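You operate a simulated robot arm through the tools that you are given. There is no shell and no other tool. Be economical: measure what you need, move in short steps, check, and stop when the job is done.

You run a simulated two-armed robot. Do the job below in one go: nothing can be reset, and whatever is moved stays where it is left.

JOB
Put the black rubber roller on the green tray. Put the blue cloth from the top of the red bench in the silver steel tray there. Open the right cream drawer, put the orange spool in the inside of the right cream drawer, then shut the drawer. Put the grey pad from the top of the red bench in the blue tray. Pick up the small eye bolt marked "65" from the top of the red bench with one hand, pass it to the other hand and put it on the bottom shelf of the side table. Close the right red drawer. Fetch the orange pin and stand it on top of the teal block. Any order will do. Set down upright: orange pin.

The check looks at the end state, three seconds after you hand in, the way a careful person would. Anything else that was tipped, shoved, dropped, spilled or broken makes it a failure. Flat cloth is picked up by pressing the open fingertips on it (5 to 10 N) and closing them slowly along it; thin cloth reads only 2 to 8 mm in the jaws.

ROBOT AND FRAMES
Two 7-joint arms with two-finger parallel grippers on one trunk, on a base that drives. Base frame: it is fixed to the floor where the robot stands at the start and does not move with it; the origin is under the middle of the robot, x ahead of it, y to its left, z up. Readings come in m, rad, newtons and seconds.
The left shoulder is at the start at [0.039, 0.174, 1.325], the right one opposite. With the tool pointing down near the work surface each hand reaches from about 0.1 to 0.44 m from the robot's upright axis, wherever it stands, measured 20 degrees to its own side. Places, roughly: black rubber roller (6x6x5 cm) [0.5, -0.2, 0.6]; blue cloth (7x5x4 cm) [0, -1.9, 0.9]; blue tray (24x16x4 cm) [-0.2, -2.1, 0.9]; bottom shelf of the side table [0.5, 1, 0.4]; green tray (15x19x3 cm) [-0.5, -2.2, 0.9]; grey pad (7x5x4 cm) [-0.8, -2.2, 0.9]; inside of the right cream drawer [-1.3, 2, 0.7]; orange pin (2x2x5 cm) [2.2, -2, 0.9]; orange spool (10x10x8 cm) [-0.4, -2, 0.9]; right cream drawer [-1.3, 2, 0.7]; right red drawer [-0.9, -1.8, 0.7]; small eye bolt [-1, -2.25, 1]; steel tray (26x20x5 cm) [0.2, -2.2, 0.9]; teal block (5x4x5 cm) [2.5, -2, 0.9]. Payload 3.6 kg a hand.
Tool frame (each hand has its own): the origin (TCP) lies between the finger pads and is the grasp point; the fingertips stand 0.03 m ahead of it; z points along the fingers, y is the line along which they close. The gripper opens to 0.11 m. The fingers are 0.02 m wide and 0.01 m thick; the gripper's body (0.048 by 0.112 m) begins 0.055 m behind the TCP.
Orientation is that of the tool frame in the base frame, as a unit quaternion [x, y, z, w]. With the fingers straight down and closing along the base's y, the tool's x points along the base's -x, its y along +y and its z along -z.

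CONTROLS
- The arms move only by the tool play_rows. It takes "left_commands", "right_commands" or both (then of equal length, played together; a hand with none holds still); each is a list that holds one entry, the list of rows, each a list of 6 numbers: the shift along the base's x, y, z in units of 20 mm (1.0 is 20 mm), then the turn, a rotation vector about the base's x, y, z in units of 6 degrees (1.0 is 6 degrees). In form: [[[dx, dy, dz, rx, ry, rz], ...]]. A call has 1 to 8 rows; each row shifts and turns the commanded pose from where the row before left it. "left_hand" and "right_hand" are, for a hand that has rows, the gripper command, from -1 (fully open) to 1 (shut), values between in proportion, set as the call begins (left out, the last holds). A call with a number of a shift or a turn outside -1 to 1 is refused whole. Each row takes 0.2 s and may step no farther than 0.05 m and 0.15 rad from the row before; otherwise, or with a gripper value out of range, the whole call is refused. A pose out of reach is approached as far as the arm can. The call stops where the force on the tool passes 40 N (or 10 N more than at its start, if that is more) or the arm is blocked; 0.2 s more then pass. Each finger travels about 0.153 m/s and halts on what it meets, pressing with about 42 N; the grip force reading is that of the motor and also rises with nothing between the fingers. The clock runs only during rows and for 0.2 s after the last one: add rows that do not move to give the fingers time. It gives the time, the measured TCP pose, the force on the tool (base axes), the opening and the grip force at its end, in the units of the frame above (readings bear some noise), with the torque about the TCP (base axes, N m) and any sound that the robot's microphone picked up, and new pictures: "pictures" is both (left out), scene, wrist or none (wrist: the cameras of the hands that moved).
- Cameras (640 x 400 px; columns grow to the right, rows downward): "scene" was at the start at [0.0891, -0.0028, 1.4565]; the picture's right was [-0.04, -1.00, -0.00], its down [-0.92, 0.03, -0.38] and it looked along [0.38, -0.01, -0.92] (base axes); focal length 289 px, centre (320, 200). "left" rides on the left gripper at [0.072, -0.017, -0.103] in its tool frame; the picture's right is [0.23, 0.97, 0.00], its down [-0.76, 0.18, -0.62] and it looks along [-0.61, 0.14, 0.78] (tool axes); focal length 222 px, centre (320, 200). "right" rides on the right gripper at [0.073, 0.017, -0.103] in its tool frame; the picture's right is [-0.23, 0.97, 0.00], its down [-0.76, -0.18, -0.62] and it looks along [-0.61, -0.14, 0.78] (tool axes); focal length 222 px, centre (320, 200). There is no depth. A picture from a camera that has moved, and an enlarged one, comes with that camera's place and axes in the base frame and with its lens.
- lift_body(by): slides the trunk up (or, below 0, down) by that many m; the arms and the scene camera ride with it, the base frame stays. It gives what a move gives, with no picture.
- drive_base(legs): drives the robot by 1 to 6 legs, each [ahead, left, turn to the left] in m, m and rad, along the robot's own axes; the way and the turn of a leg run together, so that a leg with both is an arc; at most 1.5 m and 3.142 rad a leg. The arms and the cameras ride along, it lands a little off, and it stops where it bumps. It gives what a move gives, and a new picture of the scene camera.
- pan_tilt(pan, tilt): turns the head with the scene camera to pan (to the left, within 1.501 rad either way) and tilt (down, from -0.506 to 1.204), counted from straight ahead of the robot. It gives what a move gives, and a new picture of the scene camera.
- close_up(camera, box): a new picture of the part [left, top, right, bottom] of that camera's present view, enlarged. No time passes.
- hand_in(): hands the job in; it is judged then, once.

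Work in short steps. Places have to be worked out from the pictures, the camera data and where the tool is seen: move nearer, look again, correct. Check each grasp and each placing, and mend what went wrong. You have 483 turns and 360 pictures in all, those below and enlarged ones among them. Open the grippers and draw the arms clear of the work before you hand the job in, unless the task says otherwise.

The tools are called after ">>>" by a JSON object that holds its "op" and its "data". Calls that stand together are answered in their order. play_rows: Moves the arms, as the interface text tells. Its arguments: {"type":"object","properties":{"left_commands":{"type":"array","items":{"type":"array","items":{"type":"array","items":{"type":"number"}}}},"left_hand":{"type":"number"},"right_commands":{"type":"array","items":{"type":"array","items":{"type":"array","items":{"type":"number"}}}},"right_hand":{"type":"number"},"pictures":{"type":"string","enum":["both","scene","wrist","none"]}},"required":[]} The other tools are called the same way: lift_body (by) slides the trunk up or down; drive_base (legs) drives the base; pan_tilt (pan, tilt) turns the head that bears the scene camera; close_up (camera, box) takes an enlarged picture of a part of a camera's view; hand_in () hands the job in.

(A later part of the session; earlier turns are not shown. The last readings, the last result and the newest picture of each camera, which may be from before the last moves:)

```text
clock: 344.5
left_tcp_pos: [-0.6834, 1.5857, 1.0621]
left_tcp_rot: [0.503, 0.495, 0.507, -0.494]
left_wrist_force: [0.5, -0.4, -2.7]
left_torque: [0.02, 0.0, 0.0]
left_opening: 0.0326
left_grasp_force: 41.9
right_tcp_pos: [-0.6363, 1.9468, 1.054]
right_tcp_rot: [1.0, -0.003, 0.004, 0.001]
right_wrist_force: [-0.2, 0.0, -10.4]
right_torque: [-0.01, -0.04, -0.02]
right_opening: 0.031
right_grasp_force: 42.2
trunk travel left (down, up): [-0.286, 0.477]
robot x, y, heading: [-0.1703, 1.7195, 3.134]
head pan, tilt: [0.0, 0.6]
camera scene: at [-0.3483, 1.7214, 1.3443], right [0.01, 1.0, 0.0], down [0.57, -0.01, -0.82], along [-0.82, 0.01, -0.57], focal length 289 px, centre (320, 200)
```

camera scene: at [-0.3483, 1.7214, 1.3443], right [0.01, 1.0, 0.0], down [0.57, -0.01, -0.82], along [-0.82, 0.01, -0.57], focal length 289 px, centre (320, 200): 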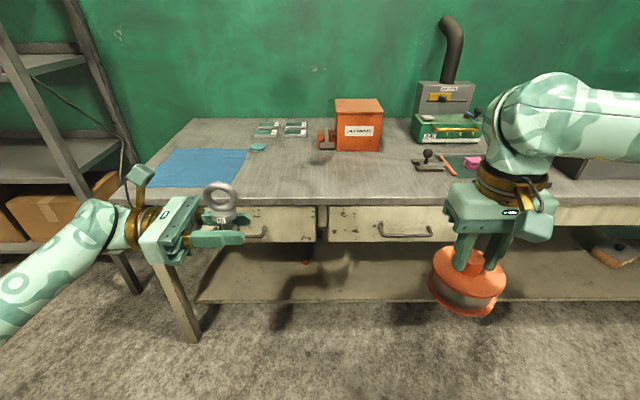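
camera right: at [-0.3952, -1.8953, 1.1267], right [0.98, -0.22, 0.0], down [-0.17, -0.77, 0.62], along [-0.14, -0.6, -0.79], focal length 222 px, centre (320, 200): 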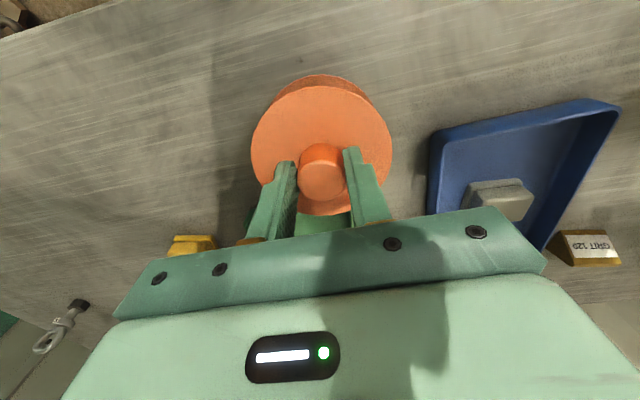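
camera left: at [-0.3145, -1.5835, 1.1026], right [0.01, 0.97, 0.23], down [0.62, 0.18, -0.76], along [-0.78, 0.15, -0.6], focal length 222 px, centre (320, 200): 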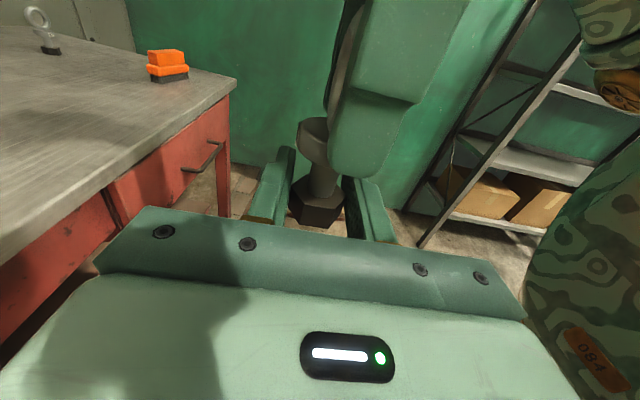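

The right cream drawer's handle is at about y 1.99, z 0.755; bench front at x≈-1.0. I move up to set the spool temporarily on the bench top.

>>> {"op": "drive_base", "data": {"legs": [[0.42, 0.08, 0]]}}

>>> {"op": "pan_tilt", "data": {"pan": -0.3, "tilt": 0.9}}

```text
clock: 347.1
left_tcp_pos: [-1.1058, 1.5052, 1.0606]
left_tcp_rot: [0.501, 0.497, 0.507, -0.495]
left_wrist_force: [-0.6, 0.4, -1.0]
left_torque: [0.02, -0.01, -0.05]
left_opening: 0.0327
left_grasp_force: 41.9
right_tcp_pos: [-1.059, 1.8653, 1.0527]
right_tcp_rot: [1.0, -0.002, 0.005, -0.001]
right_wrist_force: [0.4, -0.3, -9.8]
right_torque: [-0.01, -0.07, 0.0]
right_opening: 0.0315
right_grasp_force: 41.8
trunk travel left (down, up): [-0.286, 0.477]
robot x, y, heading: [-0.5896, 1.6437, 3.134]
head pan, tilt: [0.0, 0.6]
camera scene: at [-0.771, 1.6428, 1.3442], right [0.0, 1.0, 0.0], down [0.57, 0.0, -0.82], along [-0.82, 0.0, -0.57], focal length 289 px, centre (320, 200)
```

scene: 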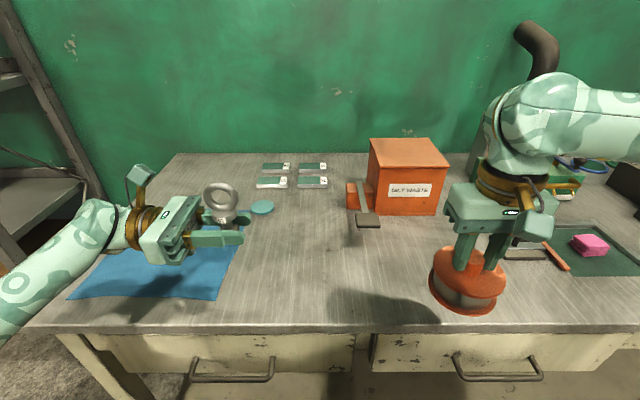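

```text
clock: 347.9
left_tcp_pos: [-1.1044, 1.5063, 1.0612]
left_tcp_rot: [0.502, 0.497, 0.506, -0.495]
left_wrist_force: [-0.2, 0.6, -2.0]
left_torque: [-0.04, 0.0, -0.05]
left_opening: 0.0328
left_grasp_force: 42.1
right_tcp_pos: [-1.0594, 1.8679, 1.0532]
right_tcp_rot: [1.0, -0.002, 0.004, 0.0]
right_wrist_force: [0.7, 1.0, -9.4]
right_torque: [-0.03, 0.0, 0.0]
right_opening: 0.0314
right_grasp_force: 41.6
trunk travel left (down, up): [-0.286, 0.477]
robot x, y, heading: [-0.5926, 1.6436, 3.137]
head pan, tilt: [-0.3, 0.901]
camera scene: at [-0.7538, 1.6651, 1.3196], right [0.3, 0.95, 0.0], down [0.75, -0.23, -0.62], along [-0.59, 0.19, -0.78], focal length 289 px, centre (320, 200)
```

scene: 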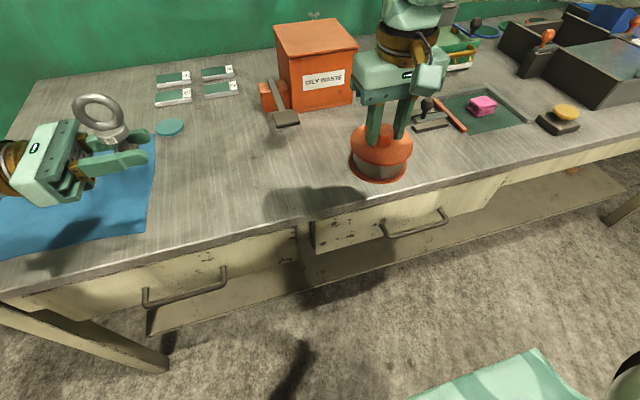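

Bench front edge is at x≈-1.055. I move the spool to x≈-1.14 and set it down gently.

>>> {"op": "play_rows", "data": {"right_commands": [[[-1, 0, 0, 0, 0, 0], [-1, 0, 0, 0, 0, 0], [-1, 0, 0, 0, 0, 0], [-1, 0, -0.5, 0, 0, 0], [0, 0, -1, 0, 0, 0], [0, 0, -1, 0, 0, 0], [0, 0, -1, 0, 0, 0]]], "pictures": "none"}}

>>> {"op": "play_rows", "data": {"right_commands": [[[0, 0, -0.4, 0, 0, 0], [0, 0, -0.3, 0, 0, 0], [0, 0, -0.3, 0, 0, 0]]], "pictures": "scene"}}

```text
clock: 349.5
left_tcp_pos: [-1.1045, 1.5057, 1.0612]
left_tcp_rot: [0.501, 0.498, 0.507, -0.495]
left_wrist_force: [1.0, -0.5, -1.6]
left_torque: [0.03, 0.01, -0.04]
left_opening: 0.0326
left_grasp_force: 41.9
right_tcp_pos: [-1.138, 1.8656, 0.9839]
right_tcp_rot: [1.0, -0.001, 0.004, 0.0]
right_wrist_force: [0.1, -0.7, -10.6]
right_torque: [0.01, -0.04, -0.02]
right_opening: 0.0313
right_grasp_force: 42.0
trunk travel left (down, up): [-0.286, 0.477]
robot x, y, heading: [-0.5946, 1.6411, 3.13]
head pan, tilt: [-0.3, 0.901]
```

```text
clock: 350.3
left_tcp_pos: [-1.1049, 1.5063, 1.0626]
left_tcp_rot: [0.502, 0.497, 0.506, -0.495]
left_wrist_force: [0.1, 0.1, -1.6]
left_torque: [-0.02, -0.03, 0.02]
left_opening: 0.0329
left_grasp_force: 41.3
right_tcp_pos: [-1.1378, 1.8664, 0.9623]
right_tcp_rot: [1.0, -0.002, 0.005, 0.0]
right_wrist_force: [-0.2, 0.2, -10.3]
right_torque: [0.03, -0.05, 0.01]
right_opening: 0.0311
right_grasp_force: 41.8
trunk travel left (down, up): [-0.286, 0.477]
robot x, y, heading: [-0.5922, 1.641, 3.135]
head pan, tilt: [-0.3, 0.901]
camera scene: at [-0.7542, 1.6652, 1.3195], right [0.3, 0.95, 0.0], down [0.75, -0.24, -0.62], along [-0.59, 0.19, -0.78], focal length 289 px, centre (320, 200)
```

scene: 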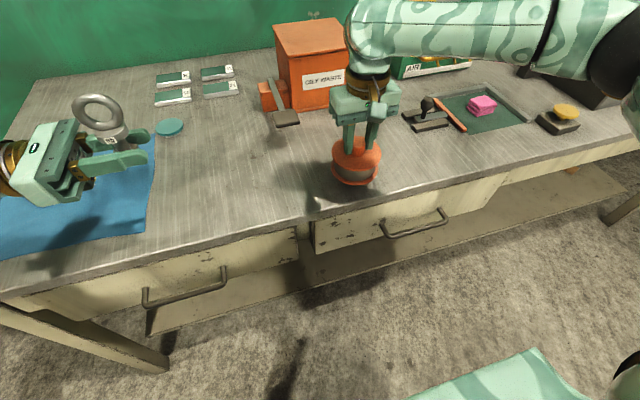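

Not touching yet; continue down slowly.

>>> {"op": "play_rows", "data": {"right_commands": [[[0, 0, -0.25, 0, 0, 0], [0, 0, -0.25, 0, 0, 0], [0, 0, -0.25, 0, 0, 0]]], "pictures": "none"}}

>>> {"op": "play_rows", "data": {"right_commands": [[[0, 0, -0.25, 0, 0, 0], [0, 0, -0.25, 0, 0, 0]]], "pictures": "none"}}

```text
clock: 351.1
left_tcp_pos: [-1.1052, 1.5062, 1.0614]
left_tcp_rot: [0.5, 0.498, 0.506, -0.496]
left_wrist_force: [0.2, -0.8, -1.6]
left_torque: [-0.01, 0.02, 0.0]
left_opening: 0.0327
left_grasp_force: 42.1
right_tcp_pos: [-1.1378, 1.8677, 0.9483]
right_tcp_rot: [1.0, -0.003, 0.004, 0.0]
right_wrist_force: [0.0, -0.6, -9.4]
right_torque: [0.01, -0.03, 0.02]
right_opening: 0.0312
right_grasp_force: 41.5
trunk travel left (down, up): [-0.286, 0.477]
robot x, y, heading: [-0.592, 1.6467, 3.134]
head pan, tilt: [-0.3, 0.901]
```

```text
clock: 351.7
left_tcp_pos: [-1.1046, 1.5058, 1.0619]
left_tcp_rot: [0.501, 0.497, 0.506, -0.495]
left_wrist_force: [0.0, 1.1, -1.7]
left_torque: [0.0, 0.01, -0.01]
left_opening: 0.0328
left_grasp_force: 42.2
right_tcp_pos: [-1.1373, 1.8654, 0.9382]
right_tcp_rot: [1.0, -0.002, 0.004, 0.0]
right_wrist_force: [-0.4, -0.3, -10.8]
right_torque: [0.03, -0.02, 0.0]
right_opening: 0.0311
right_grasp_force: 42.2
trunk travel left (down, up): [-0.286, 0.477]
robot x, y, heading: [-0.5911, 1.6442, 3.137]
head pan, tilt: [-0.3, 0.901]
```

>>> {"op": "play_rows", "data": {"right_commands": [[[0, 0, -0.25, 0, 0, 0], [0, 0, -0.25, 0, 0, 0], [0, 0, -0.25, 0, 0, 0]]], "pictures": "none"}}

>>> {"op": "close_up", "data": {"camera": "scene", "box": [270, 80, 462, 200]}}

```text
clock: 352.5
left_tcp_pos: [-1.1021, 1.5054, 1.0644]
left_tcp_rot: [0.502, 0.496, 0.506, -0.496]
left_wrist_force: [-1.3, -0.5, -0.9]
left_torque: [0.0, 0.01, 0.01]
left_opening: 0.0325
left_grasp_force: 41.9
right_tcp_pos: [-1.1373, 1.8668, 0.9304]
right_tcp_rot: [1.0, -0.002, -0.002, 0.0]
right_wrist_force: [-7.3, 7.3, 39.0]
right_torque: [0.16, 0.59, 0.22]
right_opening: 0.0311
right_grasp_force: 41.5
trunk travel left (down, up): [-0.286, 0.477]
robot x, y, heading: [-0.5993, 1.6426, 3.137]
head pan, tilt: [-0.3, 0.901]
```

```text
3.33 times, centred on (366, 140) of scene
camera zoom: at [-0.7497, 1.6642, 1.3209], right [0.3, 0.95, 0.0], down [0.75, -0.24, -0.62], along [-0.59, 0.19, -0.78], focal length 964 px, centre (167, 400)
```

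zoom: 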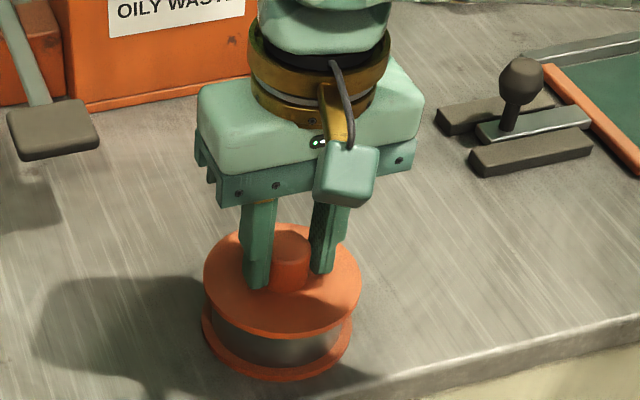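

On the bench (top ≈0.856). Ease up, release, and raise the right hand.

>>> {"op": "play_rows", "data": {"right_commands": [[[0, 0, 0.12, 0, 0, 0], [0, 0, 0, 0, 0, 0]]], "pictures": "none"}}

>>> {"op": "play_rows", "data": {"right_commands": [[[0, 0, 0, 0, 0, 0], [0, 0, 0, 0, 0, 0]]], "right_hand": -0.2, "pictures": "none"}}

>>> {"op": "play_rows", "data": {"right_commands": [[[0, 0, 1, 0, 0, 0], [0, 0, 1, 0, 0, 0], [0, 0, 1, 0, 0, 0], [0, 0, 1, 0, 0, 0], [0, 0, 1, 0, 0, 0], [0.5, 0, 0, 0, 0, 0], [1, 0, 0, 0, 0, 0]]], "pictures": "scene"}}

```text
clock: 353.1
left_tcp_pos: [-1.103, 1.5052, 1.0619]
left_tcp_rot: [0.502, 0.496, 0.506, -0.496]
left_wrist_force: [0.4, 0.4, -0.9]
left_torque: [0.0, 0.03, -0.02]
left_opening: 0.0327
left_grasp_force: 42.2
right_tcp_pos: [-1.1386, 1.8662, 0.9279]
right_tcp_rot: [1.0, -0.001, 0.003, 0.0]
right_wrist_force: [-3.7, 4.1, 20.0]
right_torque: [0.1, 1.28, 0.0]
right_opening: 0.0315
right_grasp_force: 41.8
trunk travel left (down, up): [-0.286, 0.477]
robot x, y, heading: [-0.5927, 1.6427, 3.141]
head pan, tilt: [-0.3, 0.901]
```

```text
clock: 353.7
left_tcp_pos: [-1.1042, 1.5069, 1.0616]
left_tcp_rot: [0.502, 0.497, 0.507, -0.495]
left_wrist_force: [-0.4, 0.2, -1.4]
left_torque: [-0.02, -0.03, 0.03]
left_opening: 0.0326
left_grasp_force: 42.1
right_tcp_pos: [-1.1378, 1.8654, 0.9247]
right_tcp_rot: [1.0, -0.002, 0.005, -0.001]
right_wrist_force: [2.9, 0.1, 3.3]
right_torque: [-0.11, -0.09, 0.15]
right_opening: 0.0663
right_grasp_force: 0.2
trunk travel left (down, up): [-0.286, 0.477]
robot x, y, heading: [-0.5934, 1.6434, 3.138]
head pan, tilt: [-0.3, 0.901]
```

```text
clock: 355.3
left_tcp_pos: [-1.1025, 1.5069, 1.0608]
left_tcp_rot: [0.502, 0.496, 0.506, -0.495]
left_wrist_force: [-0.4, 0.3, -0.9]
left_torque: [0.03, 0.03, -0.03]
left_opening: 0.0325
left_grasp_force: 41.2
right_tcp_pos: [-1.1058, 1.8653, 1.0283]
right_tcp_rot: [1.0, -0.002, 0.004, 0.0]
right_wrist_force: [0.1, 0.5, 1.4]
right_torque: [0.01, 0.03, -0.02]
right_opening: 0.0662
right_grasp_force: 0.1
trunk travel left (down, up): [-0.286, 0.477]
robot x, y, heading: [-0.5944, 1.6416, 3.138]
head pan, tilt: [-0.3, 0.901]
camera scene: at [-0.7524, 1.6649, 1.3198], right [0.3, 0.95, 0.0], down [0.75, -0.24, -0.62], along [-0.59, 0.19, -0.78], focal length 289 px, centre (320, 200)
```

scene: 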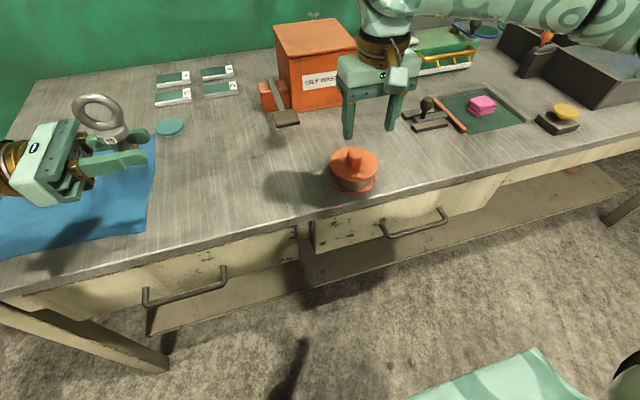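

Spool rests on the bench. I back off, lower the trunk a bit, and turn the right hand to point forward at drawer height.

>>> {"op": "drive_base", "data": {"legs": [[-0.2, 0, 0]]}}

>>> {"op": "lift_body", "data": {"by": -0.1}}

>>> {"op": "play_rows", "data": {"right_commands": [[[-0.5, 0, -0.8, 0, 1, 0], [-0.5, 0, -0.8, 0, 1, 0], [-0.5, 0, -0.8, 0, 1, 0], [-0.5, 0, -0.8, 0, 1, 0], [0, 0, -0.8, 0, 1, 0], [0, 0, -0.8, 0, 1, 0], [0, 0, -0.8, 0, 1, 0], [0, 0, -0.8, 0, 1, 0]]], "pictures": "none"}}

>>> {"op": "play_rows", "data": {"right_commands": [[[0, 0, -0.8, 0, 1, 0], [0, 0, -0.8, 0, 1, 0], [0, 0, -0.8, 0, 1, 0], [0, 0, -0.8, 0, 1, 0], [0, 0, 0, 0, 1, 0], [0, 0, 0, 0, 1, 0], [0, 0, 0, 0, 1, 0]]], "pictures": "scene"}}

```text
clock: 356.9
left_tcp_pos: [-0.903, 1.5055, 1.0628]
left_tcp_rot: [0.502, 0.497, 0.505, -0.496]
left_wrist_force: [0.9, -0.6, -0.4]
left_torque: [-0.01, 0.0, 0.03]
left_opening: 0.0328
left_grasp_force: 41.7
right_tcp_pos: [-0.9081, 1.8653, 1.0276]
right_tcp_rot: [1.0, -0.002, 0.003, -0.001]
right_wrist_force: [-0.1, 0.8, -0.3]
right_torque: [0.0, 0.03, 0.01]
right_opening: 0.066
right_grasp_force: 0.1
trunk travel left (down, up): [-0.286, 0.477]
robot x, y, heading: [-0.3913, 1.6414, 3.13]
head pan, tilt: [-0.3, 0.901]
camera scene: at [-0.5525, 1.6638, 1.3199], right [0.3, 0.95, 0.0], down [0.75, -0.24, -0.62], along [-0.59, 0.19, -0.78], focal length 289 px, centre (320, 200)
```

scene: 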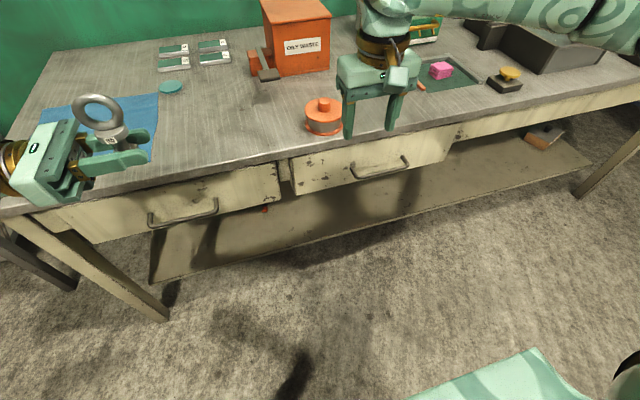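

```text
clock: 358.2
left_tcp_pos: [-0.9061, 1.5046, 0.9634]
left_tcp_rot: [0.502, 0.497, 0.505, -0.496]
left_wrist_force: [-0.3, -1.1, -1.2]
left_torque: [-0.02, -0.01, 0.04]
left_opening: 0.0325
left_grasp_force: 41.9
right_tcp_pos: [-0.909, 1.8639, 0.9276]
right_tcp_rot: [1.0, -0.002, 0.003, 0.0]
right_wrist_force: [0.3, -1.2, -0.1]
right_torque: [-0.01, 0.0, 0.0]
right_opening: 0.066
right_grasp_force: 0.1
trunk travel left (down, up): [-0.186, 0.577]
robot x, y, heading: [-0.3936, 1.6401, 3.138]
head pan, tilt: [-0.3, 0.901]
```

```text
clock: 360.0
left_tcp_pos: [-0.9059, 1.5054, 0.9608]
left_tcp_rot: [0.502, 0.497, 0.506, -0.495]
left_wrist_force: [-0.6, 0.1, -1.4]
left_torque: [0.0, 0.0, 0.01]
left_opening: 0.0329
left_grasp_force: 41.7
right_tcp_pos: [-0.947, 1.8648, 0.7996]
right_tcp_rot: [0.915, -0.002, -0.403, 0.001]
right_wrist_force: [0.5, -0.1, 0.8]
right_torque: [-0.03, 0.02, -0.01]
right_opening: 0.0659
right_grasp_force: 0.1
trunk travel left (down, up): [-0.186, 0.577]
robot x, y, heading: [-0.3964, 1.6417, 3.132]
head pan, tilt: [-0.3, 0.901]
```

```text
clock: 361.6
left_tcp_pos: [-0.9054, 1.5058, 0.9614]
left_tcp_rot: [0.502, 0.497, 0.506, -0.495]
left_wrist_force: [0.3, -0.1, -2.4]
left_torque: [0.0, 0.02, 0.03]
left_opening: 0.0325
left_grasp_force: 42.1
right_tcp_pos: [-0.9498, 1.8648, 0.7351]
right_tcp_rot: [0.71, -0.001, -0.704, 0.002]
right_wrist_force: [-0.4, 0.8, -0.7]
right_torque: [0.01, 0.01, 0.01]
right_opening: 0.0659
right_grasp_force: 0.1
trunk travel left (down, up): [-0.186, 0.577]
robot x, y, heading: [-0.3965, 1.6426, 3.14]
head pan, tilt: [-0.3, 0.901]
camera scene: at [-0.6036, 1.6641, 1.2161], right [0.3, 0.95, 0.0], down [0.75, -0.24, -0.62], along [-0.59, 0.19, -0.78], focal length 289 px, centre (320, 200)
```

scene: 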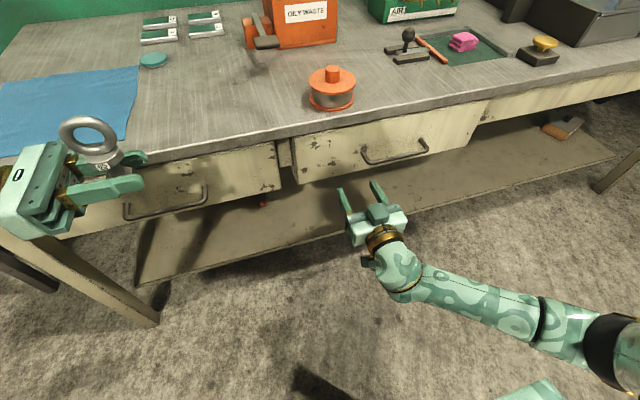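

Tilt worked. Now roll 90° so the fingers close vertically.

>>> {"op": "play_rows", "data": {"right_commands": [[[0, 0, 0, 1, 0, 0], [0, 0, 0, 1, 0, 0], [0, 0, 0, 1, 0, 0], [0, 0, 0, 1, 0, 0], [0, 0, 0, 1, 0, 0], [0, 0, 0, 1, 0, 0], [0, 0, 0, 1, 0, 0], [0, 0, 0, 1, 0, 0]]], "pictures": "none"}}

>>> {"op": "play_rows", "data": {"right_commands": [[[0, 0.9, 0, 1, 0, 0], [0, 0.9, 0, 1, 0, 0], [0, 0.9, 0, 1, 0, 0], [0, 0.9, 0, 1, 0, 0], [0, 0.9, 0, 1, 0, 0], [0, 0.9, 0, 1, 0, 0], [0, 0.9, 0, 1, 0, 0], [0, 0.4, 0, 0, 0, 0]]], "pictures": "both"}}

```text
clock: 363.4
left_tcp_pos: [-0.9044, 1.5048, 0.9622]
left_tcp_rot: [0.501, 0.497, 0.507, -0.495]
left_wrist_force: [0.1, -0.5, -0.9]
left_torque: [-0.03, 0.0, -0.06]
left_opening: 0.0332
left_grasp_force: 41.7
right_tcp_pos: [-0.9485, 1.8658, 0.7341]
right_tcp_rot: [0.649, 0.286, -0.644, -0.287]
right_wrist_force: [-0.3, 0.9, 0.1]
right_torque: [-0.02, 0.0, 0.0]
right_opening: 0.0662
right_grasp_force: 0.1
trunk travel left (down, up): [-0.186, 0.577]
robot x, y, heading: [-0.396, 1.6414, 3.137]
head pan, tilt: [-0.3, 0.901]
```

```text
clock: 365.2
left_tcp_pos: [-0.9049, 1.5054, 0.9629]
left_tcp_rot: [0.501, 0.497, 0.506, -0.496]
left_wrist_force: [-0.5, 0.3, -1.6]
left_torque: [-0.03, -0.01, -0.01]
left_opening: 0.0326
left_grasp_force: 42.2
right_tcp_pos: [-0.9502, 1.9976, 0.7369]
right_tcp_rot: [0.503, 0.497, -0.499, -0.501]
right_wrist_force: [-0.3, 0.5, 0.1]
right_torque: [-0.01, 0.06, 0.05]
right_opening: 0.0663
right_grasp_force: 0.1
trunk travel left (down, up): [-0.186, 0.577]
robot x, y, heading: [-0.3939, 1.6397, 3.135]
head pan, tilt: [-0.3, 0.901]
camera scene: at [-0.6035, 1.6642, 1.2161], right [0.3, 0.95, 0.0], down [0.75, -0.24, -0.62], along [-0.59, 0.19, -0.78], focal length 289 px, centre (320, 200)
camera right: at [-0.8446, 2.0689, 0.7195], right [0.0, -0.23, -0.97], down [0.62, -0.77, 0.18], along [-0.79, -0.6, 0.14], focal length 222 px, centre (320, 200)
```

scene: 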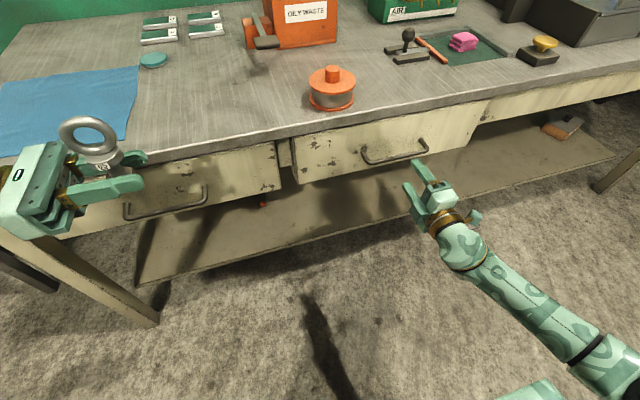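
right: 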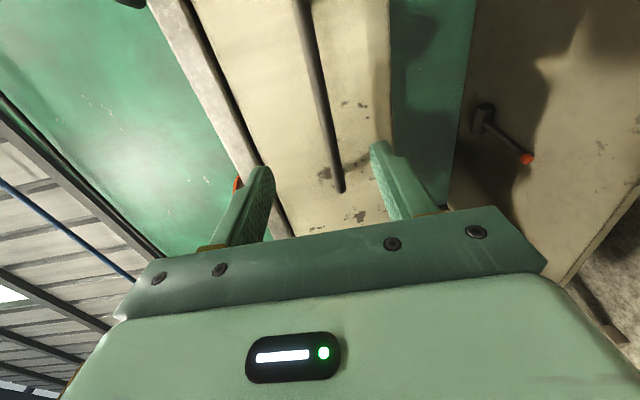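

Handle bar at z≈0.73. I advance so the fingers straddle it and close.

>>> {"op": "play_rows", "data": {"right_commands": [[[-0.9, 0, -0.3, 0, 0, 0], [-0.9, 0, 0, 0, 0, 0], [-0.9, 0, 0, 0, 0, 0], [-0.9, 0, 0, 0, 0, 0], [-0.5, 0, 0, 0, 0, 0]]], "pictures": "wrist"}}

```text
clock: 366.4
left_tcp_pos: [-0.905, 1.5053, 0.962]
left_tcp_rot: [0.501, 0.497, 0.506, -0.496]
left_wrist_force: [-1.3, 0.9, -1.3]
left_torque: [0.02, -0.01, -0.04]
left_opening: 0.0327
left_grasp_force: 42.0
right_tcp_pos: [-1.0319, 1.9992, 0.7303]
right_tcp_rot: [0.503, 0.497, -0.499, -0.501]
right_wrist_force: [-0.7, -0.7, -0.1]
right_torque: [-0.02, 0.01, 0.03]
right_opening: 0.066
right_grasp_force: 0.1
trunk travel left (down, up): [-0.186, 0.577]
robot x, y, heading: [-0.3956, 1.6371, 3.137]
head pan, tilt: [-0.3, 0.901]
camera right: at [-0.9262, 2.07, 0.7133], right [0.0, -0.23, -0.97], down [0.62, -0.77, 0.18], along [-0.79, -0.6, 0.14], focal length 222 px, centre (320, 200)
```

right: 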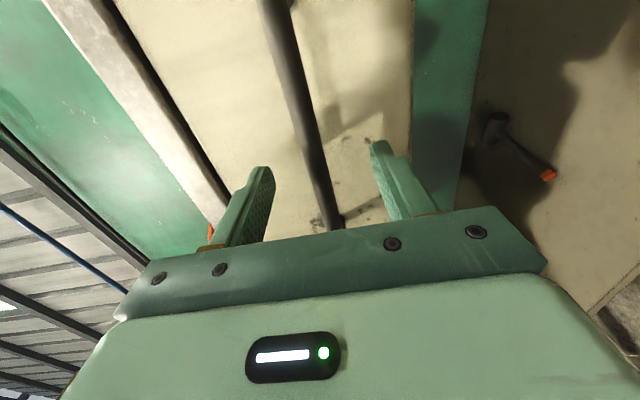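

>>> {"op": "play_rows", "data": {"right_commands": [[[0, 0, 0, 0, 0, 0], [0, 0, 0, 0, 0, 0], [0, 0, 0, 0, 0, 0]]], "right_hand": 1, "pictures": "none"}}

>>> {"op": "drive_base", "data": {"legs": [[-0.2, 0, 0]]}}

```text
clock: 367.2
left_tcp_pos: [-0.906, 1.5055, 0.9621]
left_tcp_rot: [0.502, 0.496, 0.507, -0.495]
left_wrist_force: [0.3, 0.8, -1.7]
left_torque: [0.02, -0.02, 0.0]
left_opening: 0.0325
left_grasp_force: 42.4
right_tcp_pos: [-1.0306, 1.9986, 0.728]
right_tcp_rot: [0.503, 0.498, -0.498, -0.501]
right_wrist_force: [1.4, -1.4, -5.1]
right_torque: [0.28, -0.04, -0.27]
right_opening: 0.0119
right_grasp_force: 45.1
trunk travel left (down, up): [-0.186, 0.577]
robot x, y, heading: [-0.3986, 1.6419, 3.136]
head pan, tilt: [-0.3, 0.901]
```

```text
clock: 368.8
left_tcp_pos: [-0.7039, 1.5044, 0.9612]
left_tcp_rot: [0.501, 0.498, 0.505, -0.496]
left_wrist_force: [0.5, 0.6, -1.7]
left_torque: [-0.03, 0.02, 0.01]
left_opening: 0.0328
left_grasp_force: 42.2
right_tcp_pos: [-0.8293, 1.9991, 0.7295]
right_tcp_rot: [0.505, 0.497, -0.498, -0.5]
right_wrist_force: [0.7, 3.1, -7.8]
right_torque: [0.23, -0.03, 0.33]
right_opening: 0.0118
right_grasp_force: 45.2
trunk travel left (down, up): [-0.186, 0.577]
robot x, y, heading: [-0.1943, 1.6389, 3.134]
head pan, tilt: [-0.3, 0.901]
camera scene: at [-0.4028, 1.6639, 1.2159], right [0.3, 0.95, 0.0], down [0.75, -0.24, -0.62], along [-0.59, 0.19, -0.78], focal length 289 px, centre (320, 200)
```

scene: 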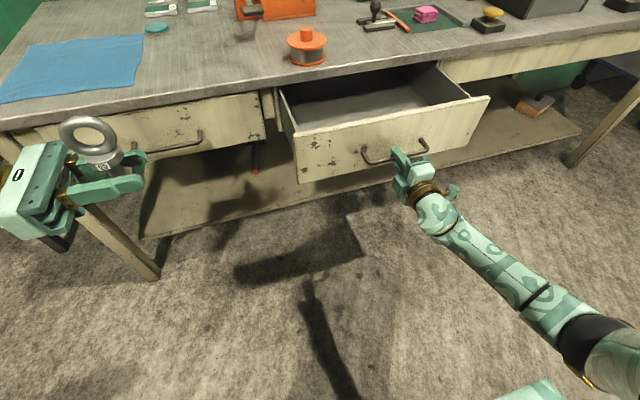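

The drawer opened 0.2 m. I pull 4 cm more, then release and raise the hand.

>>> {"op": "drive_base", "data": {"legs": [[-0.04, 0, 0]]}}

>>> {"op": "play_rows", "data": {"right_commands": [[[0, 0, 0, 0, 0, 0], [0, 0, 0, 0, 0, 0], [0.5, 0, 0, 0, 0, 0], [1, 0, 0, 0, 0, 0], [1, 0, 0, 0, 0, 0]]], "right_hand": -0.2, "pictures": "scene"}}

```text
clock: 369.7
left_tcp_pos: [-0.6644, 1.5053, 0.9632]
left_tcp_rot: [0.502, 0.497, 0.506, -0.495]
left_wrist_force: [0.1, -0.1, -1.1]
left_torque: [-0.01, -0.03, 0.02]
left_opening: 0.0327
left_grasp_force: 41.6
right_tcp_pos: [-0.7893, 1.9994, 0.7291]
right_tcp_rot: [0.503, 0.498, -0.499, -0.501]
right_wrist_force: [3.1, 0.5, -4.9]
right_torque: [0.22, -0.05, 0.16]
right_opening: 0.0117
right_grasp_force: 44.9
trunk travel left (down, up): [-0.186, 0.577]
robot x, y, heading: [-0.1525, 1.6396, 3.139]
head pan, tilt: [-0.3, 0.901]
camera scene: at [-0.3629, 1.6633, 1.2161], right [0.3, 0.95, 0.0], down [0.75, -0.24, -0.62], along [-0.59, 0.19, -0.78], focal length 289 px, centre (320, 200)
```

scene: 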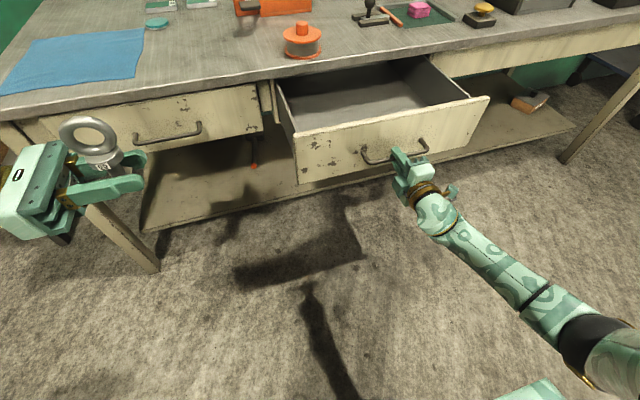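

```text
clock: 370.9
left_tcp_pos: [-0.6643, 1.5046, 0.9615]
left_tcp_rot: [0.502, 0.497, 0.505, -0.496]
left_wrist_force: [0.5, -1.0, -1.2]
left_torque: [0.0, 0.0, 0.0]
left_opening: 0.0328
left_grasp_force: 42.0
right_tcp_pos: [-0.7387, 1.9992, 0.7309]
right_tcp_rot: [0.503, 0.498, -0.498, -0.501]
right_wrist_force: [-0.8, 0.0, 0.3]
right_torque: [0.03, -0.02, 0.0]
right_opening: 0.066
right_grasp_force: 0.1
trunk travel left (down, up): [-0.186, 0.577]
robot x, y, heading: [-0.1507, 1.638, 3.135]
head pan, tilt: [-0.3, 0.901]
camera scene: at [-0.3627, 1.663, 1.2162], right [0.3, 0.95, 0.0], down [0.75, -0.24, -0.62], along [-0.59, 0.19, -0.78], focal length 289 px, centre (320, 200)
```

scene: 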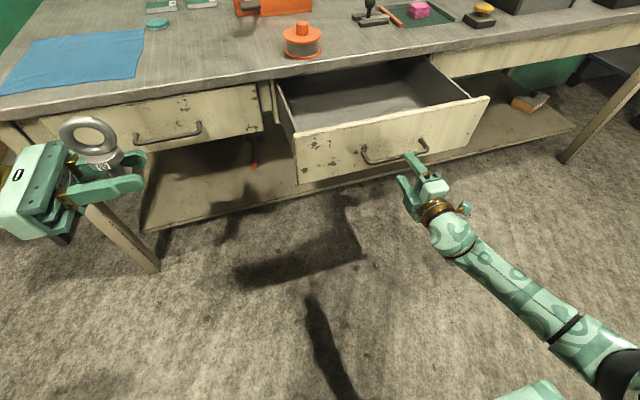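

I reverse the hand orientation: unroll, then tilt back down while raising.

>>> {"op": "play_rows", "data": {"right_commands": [[[0.3, 0, 0, -1, 0, 0], [0.3, 0, 0, -1, 0, 0], [0, 0, 0, -1, 0, 0], [0, 0, 0, -1, 0, 0], [0, 0, 0, -1, 0, 0], [0, 0, 0, -1, 0, 0], [0, 0, 0, -1, 0, 0], [0, 0, 0, -1, 0, 0]]], "pictures": "none"}}

>>> {"op": "play_rows", "data": {"right_commands": [[[0, 0, 0, -1, 0, 0], [0, 0, 0, -1, 0, 0], [0, 0, 0, -1, 0, 0], [0, 0, 0, -1, 0, 0], [0, 0, 0, -1, 0, 0], [0, 0, 0, -1, 0, 0], [0, 0, 0, -1, 0, 0], [0, 0, 0.8, 0, -1, 0]]], "pictures": "none"}}

>>> {"op": "play_rows", "data": {"right_commands": [[[0, -0.3, 0.8, 0, -1, 0], [0, -0.3, 0.8, 0, -1, 0], [0, -0.3, 0.8, 0, -1, 0], [0, -0.3, 0.8, 0, -1, 0], [0, -0.3, 0.8, 0, -1, 0], [0, -0.3, 0.8, 0, -1, 0], [0, -0.3, 0.8, 0, -1, 0], [0, -0.3, 0.8, 0, -1, 0]]], "pictures": "none"}}

>>> {"op": "play_rows", "data": {"right_commands": [[[0, 0, 0.8, 0, -1, 0], [0, 0, 0.8, 0, -1, 0], [0, 0, 0.8, 0, -1, 0], [0, 0, 0.8, 0, -1, 0], [0, 0, 0.8, 0, -1, 0], [0, 0, 0, 0, -1, 0]]], "pictures": "scene"}}

```text
clock: 372.7
left_tcp_pos: [-0.6652, 1.5037, 0.9621]
left_tcp_rot: [0.502, 0.497, 0.506, -0.495]
left_wrist_force: [-1.4, -0.1, -1.9]
left_torque: [0.01, 0.01, -0.02]
left_opening: 0.0326
left_grasp_force: 42.3
right_tcp_pos: [-0.7264, 1.9979, 0.73]
right_tcp_rot: [0.664, 0.251, -0.657, -0.253]
right_wrist_force: [0.1, -0.5, -0.3]
right_torque: [0.02, 0.02, -0.01]
right_opening: 0.0658
right_grasp_force: 0.0
trunk travel left (down, up): [-0.186, 0.577]
robot x, y, heading: [-0.1552, 1.6404, 3.131]
head pan, tilt: [-0.3, 0.901]
```

```text
clock: 374.5
left_tcp_pos: [-0.6655, 1.5038, 0.9619]
left_tcp_rot: [0.502, 0.496, 0.506, -0.495]
left_wrist_force: [-0.6, 0.0, -0.3]
left_torque: [-0.03, 0.01, 0.02]
left_opening: 0.0324
left_grasp_force: 41.7
right_tcp_pos: [-0.7276, 2.0013, 0.7408]
right_tcp_rot: [0.73, -0.004, -0.684, 0.0]
right_wrist_force: [0.1, -0.1, -0.2]
right_torque: [0.03, 0.03, 0.0]
right_opening: 0.066
right_grasp_force: 0.1
right hand out of reach, approached as far as the arm can: row 8
trunk travel left (down, up): [-0.186, 0.577]
robot x, y, heading: [-0.156, 1.6424, 3.136]
head pan, tilt: [-0.3, 0.901]
```

```text
clock: 376.3
left_tcp_pos: [-0.6639, 1.5037, 0.9616]
left_tcp_rot: [0.502, 0.496, 0.508, -0.494]
left_wrist_force: [-0.4, 0.0, -2.1]
left_torque: [0.0, -0.03, 0.03]
left_opening: 0.0327
left_grasp_force: 42.0
right_tcp_pos: [-0.7295, 1.9521, 0.8686]
right_tcp_rot: [0.945, -0.004, -0.327, -0.003]
right_wrist_force: [0.0, 0.0, -0.6]
right_torque: [0.0, 0.0, -0.03]
right_opening: 0.066
right_grasp_force: 0.0
trunk travel left (down, up): [-0.186, 0.577]
robot x, y, heading: [-0.1536, 1.6388, 3.136]
head pan, tilt: [-0.3, 0.901]
```

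```text
clock: 377.7
left_tcp_pos: [-0.6661, 1.5032, 0.9607]
left_tcp_rot: [0.502, 0.497, 0.506, -0.495]
left_wrist_force: [0.2, 0.7, -1.3]
left_torque: [-0.03, -0.01, 0.01]
left_opening: 0.0328
left_grasp_force: 41.9
right_tcp_pos: [-0.7272, 1.9519, 0.9494]
right_tcp_rot: [1.0, -0.002, -0.019, -0.005]
right_wrist_force: [0.1, 0.3, -0.5]
right_torque: [0.0, 0.0, -0.03]
right_opening: 0.0661
right_grasp_force: 0.1
trunk travel left (down, up): [-0.186, 0.577]
robot x, y, heading: [-0.1576, 1.6416, 3.139]
head pan, tilt: [-0.3, 0.901]
camera scene: at [-0.3632, 1.6629, 1.216], right [0.3, 0.95, 0.0], down [0.75, -0.24, -0.62], along [-0.59, 0.19, -0.78], focal length 289 px, centre (320, 200)
```

scene: 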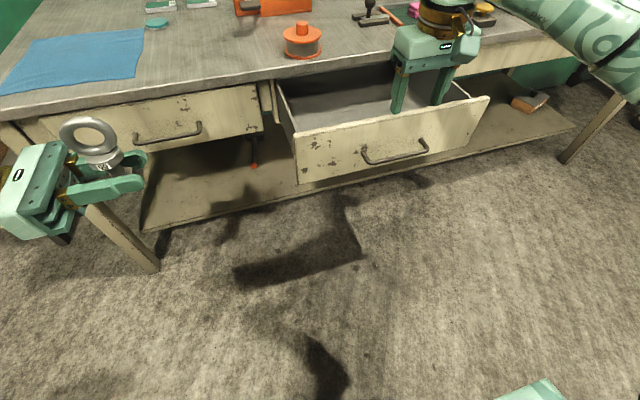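

I raise the trunk 8 cm and drive up to regrasp the spool.

>>> {"op": "lift_body", "data": {"by": 0.08}}

>>> {"op": "play_rows", "data": {"right_commands": [[[0, -0.9, 0, 0, -0.37, 0], [0, -0.9, 0, 0, 0, 0], [0, -0.9, 0, 0, 0, 0], [0, -0.9, 0, 0, 0, 0], [0, -0.7, 0, 0, 0, 0]]], "pictures": "none"}}

>>> {"op": "drive_base", "data": {"legs": [[0.36, 0, 0]]}}

>>> {"op": "close_up", "data": {"camera": "right", "box": [0, 0, 640, 400]}}

```text
clock: 378.9
left_tcp_pos: [-0.6657, 1.5041, 1.0409]
left_tcp_rot: [0.502, 0.497, 0.507, -0.494]
left_wrist_force: [-0.8, 0.2, -1.4]
left_torque: [0.05, -0.02, -0.01]
left_opening: 0.033
left_grasp_force: 42.7
right_tcp_pos: [-0.7296, 1.9528, 1.0286]
right_tcp_rot: [1.0, -0.002, -0.019, -0.004]
right_wrist_force: [-0.2, 0.0, -0.4]
right_torque: [-0.02, -0.05, -0.03]
right_opening: 0.066
right_grasp_force: 0.0
trunk travel left (down, up): [-0.266, 0.497]
robot x, y, heading: [-0.1559, 1.6361, 3.129]
head pan, tilt: [-0.3, 0.901]
```

```text
clock: 380.1
left_tcp_pos: [-0.6644, 1.5035, 1.0412]
left_tcp_rot: [0.502, 0.496, 0.507, -0.495]
left_wrist_force: [0.3, -0.1, -1.5]
left_torque: [-0.04, -0.01, -0.02]
left_opening: 0.0327
left_grasp_force: 41.9
right_tcp_pos: [-0.7287, 1.8658, 1.0288]
right_tcp_rot: [1.0, -0.004, 0.0, -0.004]
right_wrist_force: [-0.9, 0.6, 0.2]
right_torque: [-0.01, 0.02, 0.0]
right_opening: 0.066
right_grasp_force: 0.1
trunk travel left (down, up): [-0.266, 0.497]
robot x, y, heading: [-0.1484, 1.6416, 3.128]
head pan, tilt: [-0.3, 0.901]
```

```text
clock: 382.4
left_tcp_pos: [-1.0221, 1.5091, 1.0404]
left_tcp_rot: [0.503, 0.495, 0.508, -0.493]
left_wrist_force: [-0.7, 0.2, -1.6]
left_torque: [-0.01, 0.01, -0.03]
left_opening: 0.0327
left_grasp_force: 42.1
right_tcp_pos: [-1.0819, 1.8723, 1.029]
right_tcp_rot: [1.0, -0.005, 0.0, -0.004]
right_wrist_force: [0.0, 0.1, 0.5]
right_torque: [-0.02, 0.03, 0.03]
right_opening: 0.066
right_grasp_force: 0.0
trunk travel left (down, up): [-0.266, 0.497]
robot x, y, heading: [-0.5113, 1.646, 3.128]
head pan, tilt: [-0.3, 0.901]
camera scene: at [-0.6786, 1.6665, 1.299], right [0.31, 0.95, 0.0], down [0.75, -0.24, -0.62], along [-0.59, 0.19, -0.78], focal length 289 px, centre (320, 200)
```

scene: 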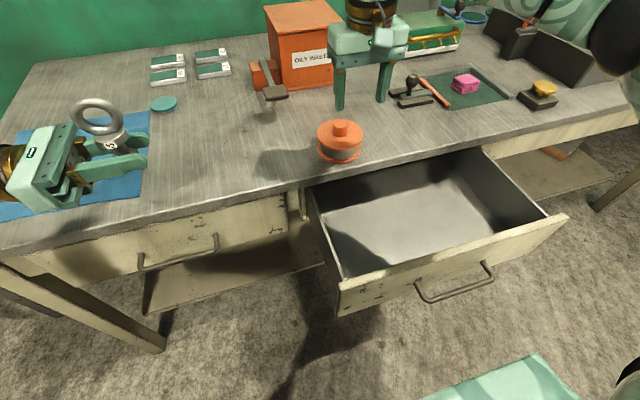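

```text
1.00 times, centred on (320, 200) of right (not enlarged: the box is as wide or as high as the picture)
camera zoom: at [-1.0108, 1.8533, 1.1326], right [-0.24, -0.97, -0.01], down [-0.76, 0.18, 0.62], along [-0.61, 0.15, -0.78], focal length 222 px, centre (320, 200)
```

zoom: 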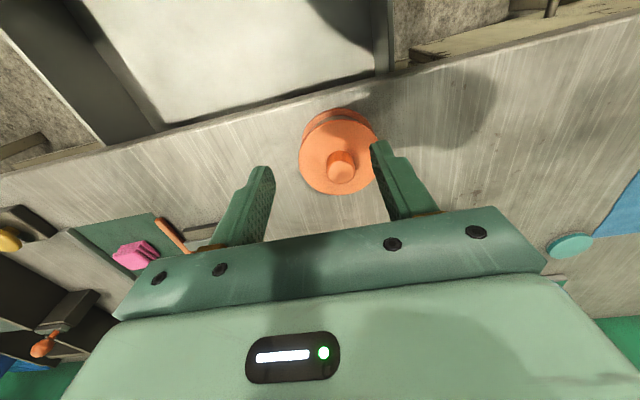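

Knob at (-1.136,1.861). Move over and descend to z≈0.928.

>>> {"op": "play_rows", "data": {"right_commands": [[[-0.9, -0.3, 0, 0, 0, 0], [-0.9, -0.3, -0.5, 0, 0, 0], [-0.9, 0, -1, 0, 0, 0], [0, 0, -1, 0, 0, 0], [0, 0, -1, 0, 0, 0]]], "pictures": "wrist"}}

```text
clock: 383.6
left_tcp_pos: [-1.0227, 1.5099, 1.0407]
left_tcp_rot: [0.503, 0.495, 0.507, -0.494]
left_wrist_force: [0.4, -0.2, -1.4]
left_torque: [0.01, 0.0, 0.0]
left_opening: 0.0326
left_grasp_force: 42.1
right_tcp_pos: [-1.1375, 1.8593, 0.9598]
right_tcp_rot: [1.0, -0.004, -0.002, -0.005]
right_wrist_force: [0.5, 0.4, -0.6]
right_torque: [0.03, 0.04, -0.03]
right_opening: 0.0658
right_grasp_force: 0.1
trunk travel left (down, up): [-0.266, 0.497]
robot x, y, heading: [-0.5045, 1.6414, 3.129]
head pan, tilt: [-0.3, 0.901]
camera right: at [-1.0643, 1.8413, 1.0639], right [-0.24, -0.97, -0.01], down [-0.76, 0.18, 0.63], along [-0.61, 0.15, -0.78], focal length 222 px, centre (320, 200)
```

right: 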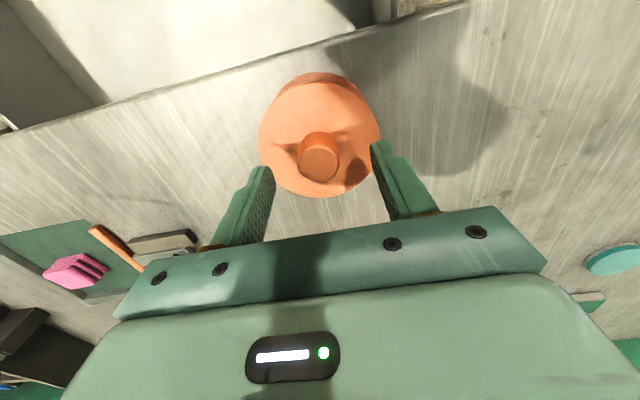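

Aligned. Lower, grip, lift.

>>> {"op": "play_rows", "data": {"right_commands": [[[0, 0, -0.8, 0, 0, 0], [0, 0, -0.7, 0, 0, 0], [0, 0, -0.2, 0, 0, 0]]], "pictures": "none"}}

>>> {"op": "play_rows", "data": {"right_commands": [[[0, 0, 0, 0, 0, 0], [0, 0, 0, 0, 0, 0], [0, 0, 0, 0, 0, 0]]], "right_hand": 0.9, "pictures": "none"}}

>>> {"op": "play_rows", "data": {"right_commands": [[[0, 0, 0.5, 0, 0, 0], [0, 0, 1, 0, 0, 0], [0, 0, 1, 0, 0, 0], [0, 0, 1, 0, 0, 0], [0.5, 0, 1, 0, 0, 0], [1, 0, 0, 0, 0, 0], [1, 0, 0, 0, 0, 0]]], "pictures": "scene"}}

```text
clock: 384.4
left_tcp_pos: [-1.021, 1.5097, 1.042]
left_tcp_rot: [0.503, 0.495, 0.508, -0.493]
left_wrist_force: [0.4, 0.3, -1.6]
left_torque: [0.03, -0.02, 0.04]
left_opening: 0.0325
left_grasp_force: 41.9
right_tcp_pos: [-1.1365, 1.8609, 0.9255]
right_tcp_rot: [1.0, -0.005, 0.0, -0.005]
right_wrist_force: [0.5, -0.6, 0.4]
right_torque: [0.01, -0.01, 0.01]
right_opening: 0.0659
right_grasp_force: 0.1
trunk travel left (down, up): [-0.266, 0.497]
robot x, y, heading: [-0.5087, 1.6446, 3.13]
head pan, tilt: [-0.3, 0.901]
```

```text
clock: 385.1
left_tcp_pos: [-1.0206, 1.5106, 1.042]
left_tcp_rot: [0.503, 0.495, 0.508, -0.494]
left_wrist_force: [-0.1, 0.3, -2.1]
left_torque: [0.02, 0.01, -0.02]
left_opening: 0.0324
left_grasp_force: 42.3
right_tcp_pos: [-1.1364, 1.8607, 0.9262]
right_tcp_rot: [1.0, -0.005, -0.001, -0.004]
right_wrist_force: [-0.8, 2.2, 1.3]
right_torque: [-0.37, 0.05, -0.04]
right_opening: 0.0315
right_grasp_force: 41.9
trunk travel left (down, up): [-0.266, 0.497]
robot x, y, heading: [-0.5107, 1.6413, 3.129]
head pan, tilt: [-0.3, 0.901]
```

```text
clock: 386.8
left_tcp_pos: [-1.0221, 1.5093, 1.0427]
left_tcp_rot: [0.503, 0.495, 0.508, -0.493]
left_wrist_force: [-0.8, -0.6, -0.4]
left_torque: [0.02, 0.01, 0.02]
left_opening: 0.0326
left_grasp_force: 41.7
right_tcp_pos: [-1.087, 1.8613, 1.0152]
right_tcp_rot: [1.0, -0.005, 0.0, -0.005]
right_wrist_force: [0.1, -0.5, -8.9]
right_torque: [-0.05, -0.11, -0.03]
right_opening: 0.0315
right_grasp_force: 41.9
trunk travel left (down, up): [-0.266, 0.497]
robot x, y, heading: [-0.5058, 1.6434, 3.129]
head pan, tilt: [-0.3, 0.901]
camera scene: at [-0.678, 1.667, 1.2991], right [0.31, 0.95, 0.0], down [0.75, -0.24, -0.62], along [-0.59, 0.19, -0.78], focal length 289 px, centre (320, 200)
```

scene: 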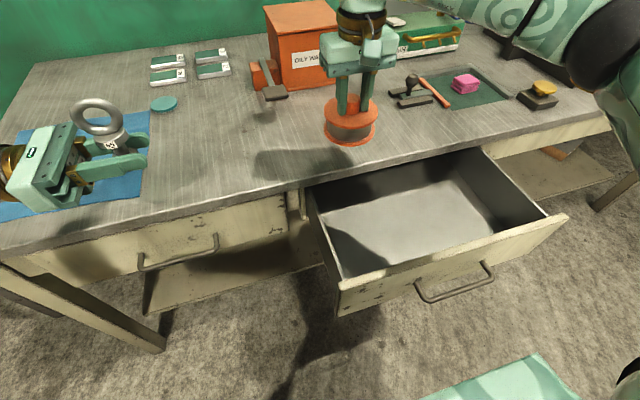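

Drawer opening: x -1.07…-0.86, y 1.76…2.26. I bring the spool over its middle.

>>> {"op": "play_rows", "data": {"right_commands": [[[0.9, 0.9, 0, 0, 0, 0], [0.9, 0.9, 0, 0, 0, 0], [0.9, 0.9, 0, 0, 0, 0], [0.9, 0.9, 0, 0, 0, 0], [0.9, 0.9, 0, 0, 0, 0], [0.9, 0.9, 0, 0, 0, 0], [0.6, 0.9, 0, 0, 0, 0]]], "pictures": "none"}}

>>> {"op": "play_rows", "data": {"right_commands": [[[0, 0, -1, 0, 0, 0], [0, 0, -1, 0, 0, 0], [0, 0, -1, 0, 0, 0], [0, 0, -1, 0, 0, 0], [0, 0, -1, 0, 0, 0], [0, 0, -1, 0, 0, 0]]], "pictures": "both"}}

```text
clock: 388.4
left_tcp_pos: [-1.0214, 1.5105, 1.0416]
left_tcp_rot: [0.503, 0.496, 0.507, -0.494]
left_wrist_force: [-0.1, 0.7, -1.3]
left_torque: [0.01, 0.05, -0.02]
left_opening: 0.0328
left_grasp_force: 42.2
right_tcp_pos: [-0.9681, 1.9857, 1.0159]
right_tcp_rot: [1.0, -0.004, -0.001, -0.004]
right_wrist_force: [0.1, -0.6, -9.4]
right_torque: [0.01, -0.11, 0.02]
right_opening: 0.0316
right_grasp_force: 41.9
trunk travel left (down, up): [-0.266, 0.497]
robot x, y, heading: [-0.5058, 1.6421, 3.126]
head pan, tilt: [-0.3, 0.901]
```

```text
clock: 389.8
left_tcp_pos: [-1.0213, 1.5099, 1.0428]
left_tcp_rot: [0.504, 0.495, 0.508, -0.493]
left_wrist_force: [0.0, -0.4, -1.6]
left_torque: [-0.03, -0.02, 0.0]
left_opening: 0.0323
left_grasp_force: 42.3
right_tcp_pos: [-0.9675, 1.9855, 0.8947]
right_tcp_rot: [1.0, -0.005, 0.0, -0.005]
right_wrist_force: [0.3, -0.2, -9.6]
right_torque: [0.01, -0.09, 0.0]
right_opening: 0.0314
right_grasp_force: 42.3
trunk travel left (down, up): [-0.266, 0.497]
robot x, y, heading: [-0.5053, 1.6433, 3.134]
head pan, tilt: [-0.3, 0.901]
camera scene: at [-0.6786, 1.6672, 1.299], right [0.31, 0.95, 0.0], down [0.75, -0.24, -0.62], along [-0.59, 0.19, -0.78], focal length 289 px, centre (320, 200)
camera right: at [-0.8945, 1.9673, 0.9983], right [-0.24, -0.97, -0.01], down [-0.76, 0.18, 0.63], along [-0.61, 0.15, -0.78], focal length 222 px, centre (320, 200)
```

scene: 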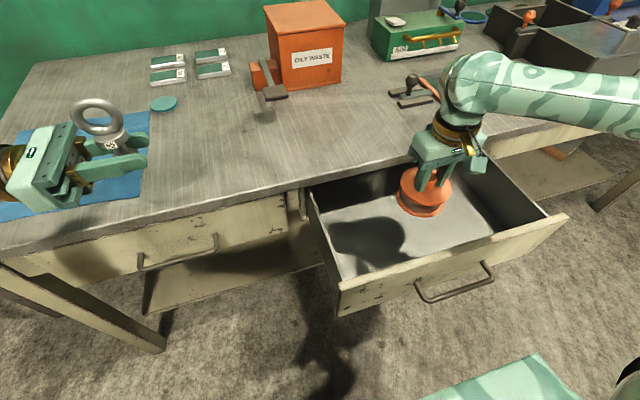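
right: 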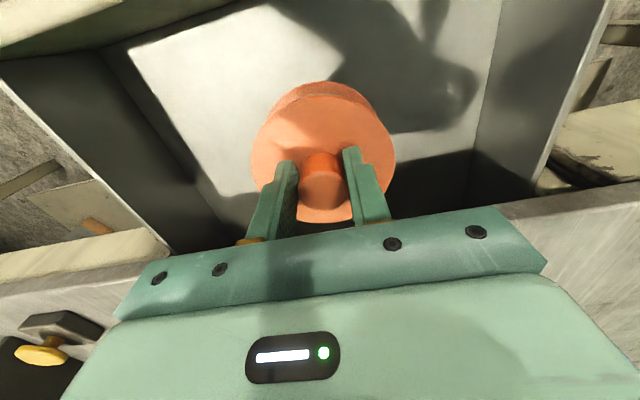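

Going down into the drawer, guarded.

>>> {"op": "play_rows", "data": {"right_commands": [[[0.2, 0, -0.8, 0, 0, 0], [0.2, 0, -0.8, 0, 0, 0], [0, 0, -0.8, 0, 0, 0], [0, 0, -0.8, 0, 0, 0]]], "pictures": "wrist"}}

```text
clock: 390.8
left_tcp_pos: [-1.0213, 1.5104, 1.0423]
left_tcp_rot: [0.503, 0.496, 0.508, -0.493]
left_wrist_force: [-0.7, -0.4, -1.8]
left_torque: [-0.01, 0.01, 0.03]
left_opening: 0.0323
left_grasp_force: 42.2
right_tcp_pos: [-0.9587, 1.9882, 0.8322]
right_tcp_rot: [1.0, -0.005, 0.0, -0.004]
right_wrist_force: [-0.1, 0.4, -9.4]
right_torque: [-0.03, -0.07, 0.0]
right_opening: 0.0313
right_grasp_force: 42.0
trunk travel left (down, up): [-0.266, 0.497]
robot x, y, heading: [-0.5096, 1.6435, 3.129]
head pan, tilt: [-0.3, 0.901]
camera right: at [-0.8863, 1.9686, 0.9356], right [-0.24, -0.97, -0.01], down [-0.76, 0.18, 0.63], along [-0.61, 0.15, -0.78], focal length 222 px, centre (320, 200)
```

right: 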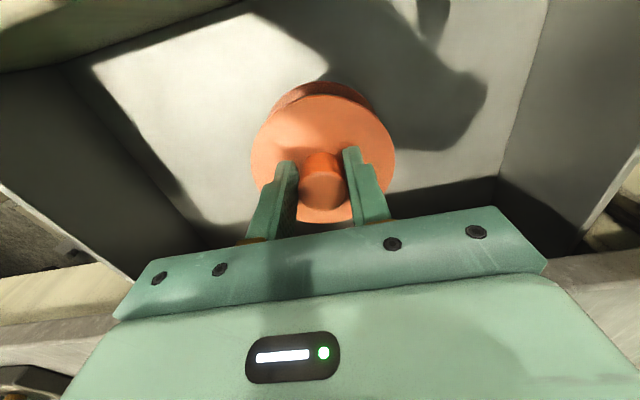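

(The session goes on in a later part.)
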